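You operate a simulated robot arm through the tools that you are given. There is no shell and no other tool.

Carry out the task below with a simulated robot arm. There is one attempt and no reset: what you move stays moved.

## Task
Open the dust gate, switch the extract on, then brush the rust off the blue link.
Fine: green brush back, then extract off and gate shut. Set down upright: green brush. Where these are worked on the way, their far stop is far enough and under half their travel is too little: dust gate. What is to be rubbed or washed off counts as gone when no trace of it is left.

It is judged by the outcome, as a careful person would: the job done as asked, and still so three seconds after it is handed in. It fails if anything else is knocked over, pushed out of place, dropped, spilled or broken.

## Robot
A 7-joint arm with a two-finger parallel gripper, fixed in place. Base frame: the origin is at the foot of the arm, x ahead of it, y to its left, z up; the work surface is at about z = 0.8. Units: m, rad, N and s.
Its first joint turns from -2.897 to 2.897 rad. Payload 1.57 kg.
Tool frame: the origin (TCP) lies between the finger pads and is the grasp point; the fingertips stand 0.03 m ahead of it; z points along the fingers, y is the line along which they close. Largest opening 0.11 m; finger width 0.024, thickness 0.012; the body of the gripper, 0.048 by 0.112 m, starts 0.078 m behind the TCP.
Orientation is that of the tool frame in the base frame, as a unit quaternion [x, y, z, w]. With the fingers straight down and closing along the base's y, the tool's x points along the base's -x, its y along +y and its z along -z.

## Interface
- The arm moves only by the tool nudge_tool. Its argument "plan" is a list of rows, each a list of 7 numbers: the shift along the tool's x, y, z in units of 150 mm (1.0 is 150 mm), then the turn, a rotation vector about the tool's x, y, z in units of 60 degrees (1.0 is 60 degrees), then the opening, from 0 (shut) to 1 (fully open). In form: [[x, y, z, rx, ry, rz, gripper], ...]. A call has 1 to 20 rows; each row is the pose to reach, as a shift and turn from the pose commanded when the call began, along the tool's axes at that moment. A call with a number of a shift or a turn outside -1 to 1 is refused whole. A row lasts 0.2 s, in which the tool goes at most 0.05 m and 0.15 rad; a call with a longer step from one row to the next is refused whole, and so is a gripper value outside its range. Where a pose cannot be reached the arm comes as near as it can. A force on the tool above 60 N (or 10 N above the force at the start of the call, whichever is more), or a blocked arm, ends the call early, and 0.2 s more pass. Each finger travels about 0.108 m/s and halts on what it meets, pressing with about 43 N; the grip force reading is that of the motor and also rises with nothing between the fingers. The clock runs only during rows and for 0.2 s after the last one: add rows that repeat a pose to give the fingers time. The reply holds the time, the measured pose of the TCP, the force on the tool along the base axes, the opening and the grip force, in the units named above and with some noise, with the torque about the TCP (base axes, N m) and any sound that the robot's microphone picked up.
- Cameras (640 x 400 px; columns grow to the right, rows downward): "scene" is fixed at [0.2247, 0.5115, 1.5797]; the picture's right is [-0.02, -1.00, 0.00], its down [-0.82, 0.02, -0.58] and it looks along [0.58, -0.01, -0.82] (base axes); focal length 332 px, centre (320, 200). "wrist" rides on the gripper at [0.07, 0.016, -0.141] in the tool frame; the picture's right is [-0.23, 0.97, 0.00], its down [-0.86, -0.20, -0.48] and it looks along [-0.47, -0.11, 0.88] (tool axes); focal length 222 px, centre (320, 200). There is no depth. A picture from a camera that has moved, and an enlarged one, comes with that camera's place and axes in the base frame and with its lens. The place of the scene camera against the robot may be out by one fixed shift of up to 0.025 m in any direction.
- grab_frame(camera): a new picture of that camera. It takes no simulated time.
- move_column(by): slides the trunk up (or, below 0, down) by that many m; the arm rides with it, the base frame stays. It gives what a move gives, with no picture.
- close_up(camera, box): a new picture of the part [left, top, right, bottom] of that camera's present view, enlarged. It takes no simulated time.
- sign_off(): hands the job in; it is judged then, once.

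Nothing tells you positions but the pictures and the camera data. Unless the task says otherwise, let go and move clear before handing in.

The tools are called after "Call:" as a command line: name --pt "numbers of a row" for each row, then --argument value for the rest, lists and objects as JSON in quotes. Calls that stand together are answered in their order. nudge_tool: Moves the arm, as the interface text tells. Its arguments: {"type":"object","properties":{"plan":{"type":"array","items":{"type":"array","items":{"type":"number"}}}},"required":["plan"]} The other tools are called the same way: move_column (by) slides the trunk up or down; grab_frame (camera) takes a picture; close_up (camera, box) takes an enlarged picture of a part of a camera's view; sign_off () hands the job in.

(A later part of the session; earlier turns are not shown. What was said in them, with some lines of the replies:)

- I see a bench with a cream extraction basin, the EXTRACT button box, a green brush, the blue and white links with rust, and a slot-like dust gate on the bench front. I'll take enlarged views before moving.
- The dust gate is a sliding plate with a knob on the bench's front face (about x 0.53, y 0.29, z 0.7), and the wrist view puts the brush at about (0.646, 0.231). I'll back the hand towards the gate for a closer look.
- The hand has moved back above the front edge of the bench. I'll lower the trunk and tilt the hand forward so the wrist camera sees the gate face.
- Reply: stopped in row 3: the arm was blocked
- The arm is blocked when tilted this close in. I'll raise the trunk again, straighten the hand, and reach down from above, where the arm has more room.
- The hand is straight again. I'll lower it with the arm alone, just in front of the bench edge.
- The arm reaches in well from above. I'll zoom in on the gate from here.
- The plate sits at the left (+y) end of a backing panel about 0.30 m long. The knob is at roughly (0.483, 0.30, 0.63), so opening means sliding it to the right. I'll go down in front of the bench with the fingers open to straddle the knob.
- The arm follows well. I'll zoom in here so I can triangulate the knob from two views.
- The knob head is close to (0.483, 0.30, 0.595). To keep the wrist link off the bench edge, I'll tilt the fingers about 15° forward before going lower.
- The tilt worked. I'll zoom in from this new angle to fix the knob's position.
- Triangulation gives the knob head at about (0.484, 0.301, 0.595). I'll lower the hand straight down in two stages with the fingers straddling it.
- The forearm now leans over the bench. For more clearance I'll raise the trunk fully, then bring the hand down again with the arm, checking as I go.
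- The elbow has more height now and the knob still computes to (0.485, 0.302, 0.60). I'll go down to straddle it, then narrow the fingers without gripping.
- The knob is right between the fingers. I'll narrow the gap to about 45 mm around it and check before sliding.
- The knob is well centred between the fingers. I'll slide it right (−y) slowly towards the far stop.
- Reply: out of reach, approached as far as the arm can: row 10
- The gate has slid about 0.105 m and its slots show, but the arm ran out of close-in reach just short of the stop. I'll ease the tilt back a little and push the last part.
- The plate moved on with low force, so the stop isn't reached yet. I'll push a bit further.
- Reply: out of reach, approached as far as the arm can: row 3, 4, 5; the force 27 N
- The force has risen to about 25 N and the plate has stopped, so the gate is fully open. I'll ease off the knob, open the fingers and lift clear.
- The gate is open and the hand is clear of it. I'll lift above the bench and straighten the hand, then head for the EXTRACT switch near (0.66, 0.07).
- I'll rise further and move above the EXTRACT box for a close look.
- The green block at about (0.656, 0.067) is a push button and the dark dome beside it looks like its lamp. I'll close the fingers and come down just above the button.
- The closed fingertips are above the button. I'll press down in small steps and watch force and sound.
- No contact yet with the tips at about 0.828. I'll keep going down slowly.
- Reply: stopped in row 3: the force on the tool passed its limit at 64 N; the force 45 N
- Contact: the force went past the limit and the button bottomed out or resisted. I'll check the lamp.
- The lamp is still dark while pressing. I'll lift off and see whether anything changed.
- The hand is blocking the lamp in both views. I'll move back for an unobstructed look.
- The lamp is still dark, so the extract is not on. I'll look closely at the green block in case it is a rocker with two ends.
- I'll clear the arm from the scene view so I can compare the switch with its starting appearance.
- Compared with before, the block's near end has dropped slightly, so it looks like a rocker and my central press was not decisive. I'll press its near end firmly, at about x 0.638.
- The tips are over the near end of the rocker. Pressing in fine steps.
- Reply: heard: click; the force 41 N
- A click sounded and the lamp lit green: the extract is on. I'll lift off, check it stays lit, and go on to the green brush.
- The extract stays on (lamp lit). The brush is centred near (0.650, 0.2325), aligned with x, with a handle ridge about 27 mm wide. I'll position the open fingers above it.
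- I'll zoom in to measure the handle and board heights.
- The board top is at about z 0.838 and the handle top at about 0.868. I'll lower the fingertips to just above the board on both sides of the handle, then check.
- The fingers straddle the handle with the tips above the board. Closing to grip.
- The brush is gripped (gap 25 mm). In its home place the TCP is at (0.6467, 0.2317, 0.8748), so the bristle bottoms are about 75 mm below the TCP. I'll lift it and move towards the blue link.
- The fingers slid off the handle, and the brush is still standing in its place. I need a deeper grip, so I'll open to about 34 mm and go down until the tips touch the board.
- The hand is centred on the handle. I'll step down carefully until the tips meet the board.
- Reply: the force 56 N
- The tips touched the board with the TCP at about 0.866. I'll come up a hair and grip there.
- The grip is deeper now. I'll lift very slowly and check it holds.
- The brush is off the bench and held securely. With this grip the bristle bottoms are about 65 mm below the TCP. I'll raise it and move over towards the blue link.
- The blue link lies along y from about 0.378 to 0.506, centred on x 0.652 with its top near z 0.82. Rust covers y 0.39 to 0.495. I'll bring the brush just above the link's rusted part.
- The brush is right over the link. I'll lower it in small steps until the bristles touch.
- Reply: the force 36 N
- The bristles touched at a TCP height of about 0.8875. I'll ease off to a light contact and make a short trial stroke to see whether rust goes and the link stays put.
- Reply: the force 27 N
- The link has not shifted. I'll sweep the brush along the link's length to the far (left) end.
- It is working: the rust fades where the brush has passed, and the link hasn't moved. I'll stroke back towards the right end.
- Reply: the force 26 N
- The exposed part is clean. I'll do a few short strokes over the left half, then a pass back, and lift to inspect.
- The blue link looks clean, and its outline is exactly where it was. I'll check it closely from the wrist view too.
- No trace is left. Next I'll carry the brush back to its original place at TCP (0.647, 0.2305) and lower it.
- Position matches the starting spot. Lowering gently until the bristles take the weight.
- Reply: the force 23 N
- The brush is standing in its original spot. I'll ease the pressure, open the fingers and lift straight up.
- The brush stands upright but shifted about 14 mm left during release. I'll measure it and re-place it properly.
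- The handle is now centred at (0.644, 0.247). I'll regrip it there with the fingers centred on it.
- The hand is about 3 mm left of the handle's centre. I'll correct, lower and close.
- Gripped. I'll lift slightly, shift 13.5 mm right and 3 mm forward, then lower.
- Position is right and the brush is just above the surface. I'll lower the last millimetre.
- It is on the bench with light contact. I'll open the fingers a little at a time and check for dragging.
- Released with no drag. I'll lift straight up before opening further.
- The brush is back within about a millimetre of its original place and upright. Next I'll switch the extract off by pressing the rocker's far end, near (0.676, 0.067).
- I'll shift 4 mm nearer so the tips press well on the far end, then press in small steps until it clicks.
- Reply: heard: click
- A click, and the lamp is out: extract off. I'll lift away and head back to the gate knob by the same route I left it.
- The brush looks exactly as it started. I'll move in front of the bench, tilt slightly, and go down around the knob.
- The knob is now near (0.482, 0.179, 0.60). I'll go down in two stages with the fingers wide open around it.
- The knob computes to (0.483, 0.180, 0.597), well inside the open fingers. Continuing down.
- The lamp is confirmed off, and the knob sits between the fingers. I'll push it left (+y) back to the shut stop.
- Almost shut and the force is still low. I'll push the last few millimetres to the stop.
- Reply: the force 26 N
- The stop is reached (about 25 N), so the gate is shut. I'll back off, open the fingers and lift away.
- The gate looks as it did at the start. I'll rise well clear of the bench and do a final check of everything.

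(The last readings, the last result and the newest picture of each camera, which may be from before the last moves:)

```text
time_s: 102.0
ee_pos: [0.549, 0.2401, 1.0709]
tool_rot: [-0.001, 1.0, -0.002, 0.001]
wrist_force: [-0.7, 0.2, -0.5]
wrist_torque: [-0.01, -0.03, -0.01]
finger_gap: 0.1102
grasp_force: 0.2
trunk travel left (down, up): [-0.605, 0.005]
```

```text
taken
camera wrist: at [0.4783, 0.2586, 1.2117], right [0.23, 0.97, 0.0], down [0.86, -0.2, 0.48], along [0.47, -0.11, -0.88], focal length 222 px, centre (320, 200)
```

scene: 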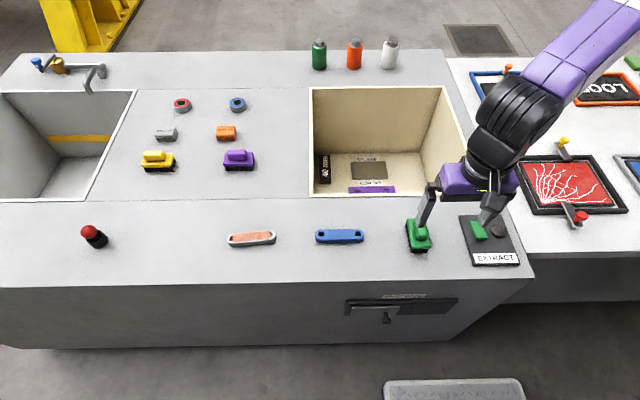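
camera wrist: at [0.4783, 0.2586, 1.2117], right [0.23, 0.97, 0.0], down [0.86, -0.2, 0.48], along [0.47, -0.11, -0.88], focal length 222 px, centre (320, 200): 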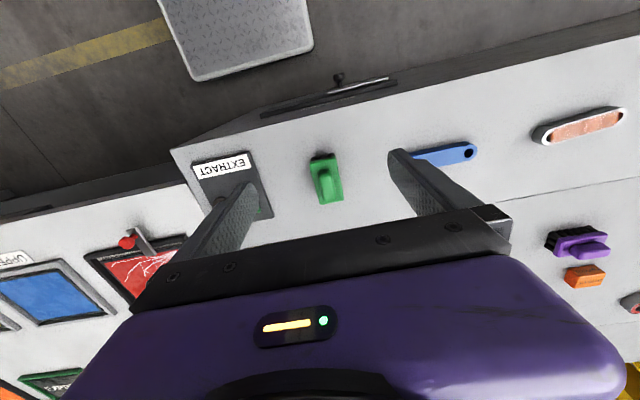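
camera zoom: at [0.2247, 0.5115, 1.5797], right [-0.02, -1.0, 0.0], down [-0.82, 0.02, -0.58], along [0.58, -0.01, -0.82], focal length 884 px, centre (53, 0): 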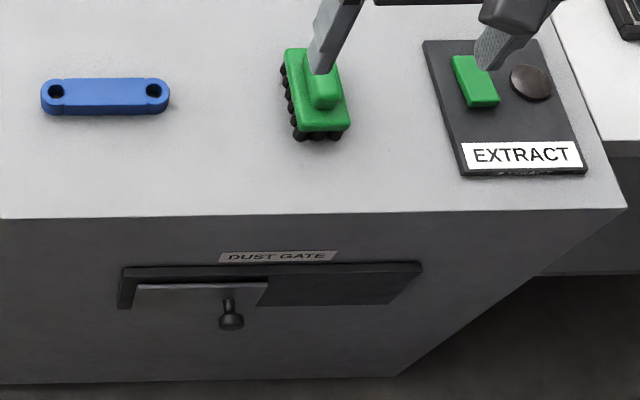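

Everything checks out. The gate is shut exactly as it was, the extract lamp is off, the brush stands upright in its place, the blue link is clean and unmoved, and the arm is clear. Handing in.

Call:
sign_off

```text
The job is handed in.
```

The rust is off the blue link, and everything used on the way is back as it started. No score came back when I handed it in.

- **Dust gate:** I slid it fully open to its far stop before the work. It is now shut again, and the final picture matches the one from the start.
- **Extract:** I switched it on before brushing, and the lamp lit green. It was switched off afterwards, with a click and the lamp dark. My first press on the rocker was in the middle and did nothing, so I pressed the proper end.
- **Blue link:** No trace of rust shows in close views from either camera, and the link did not move.
- **Green brush:** It stands upright within about a millimetre of where it began. It slid out of the fingers on the first attempt to lift it, without falling over. When I first set it down it dragged about 14 mm to one side, so I picked it up again and put it back in place.

Nothing else on the bench moved in the final pictures, and the arm is clear of the work.
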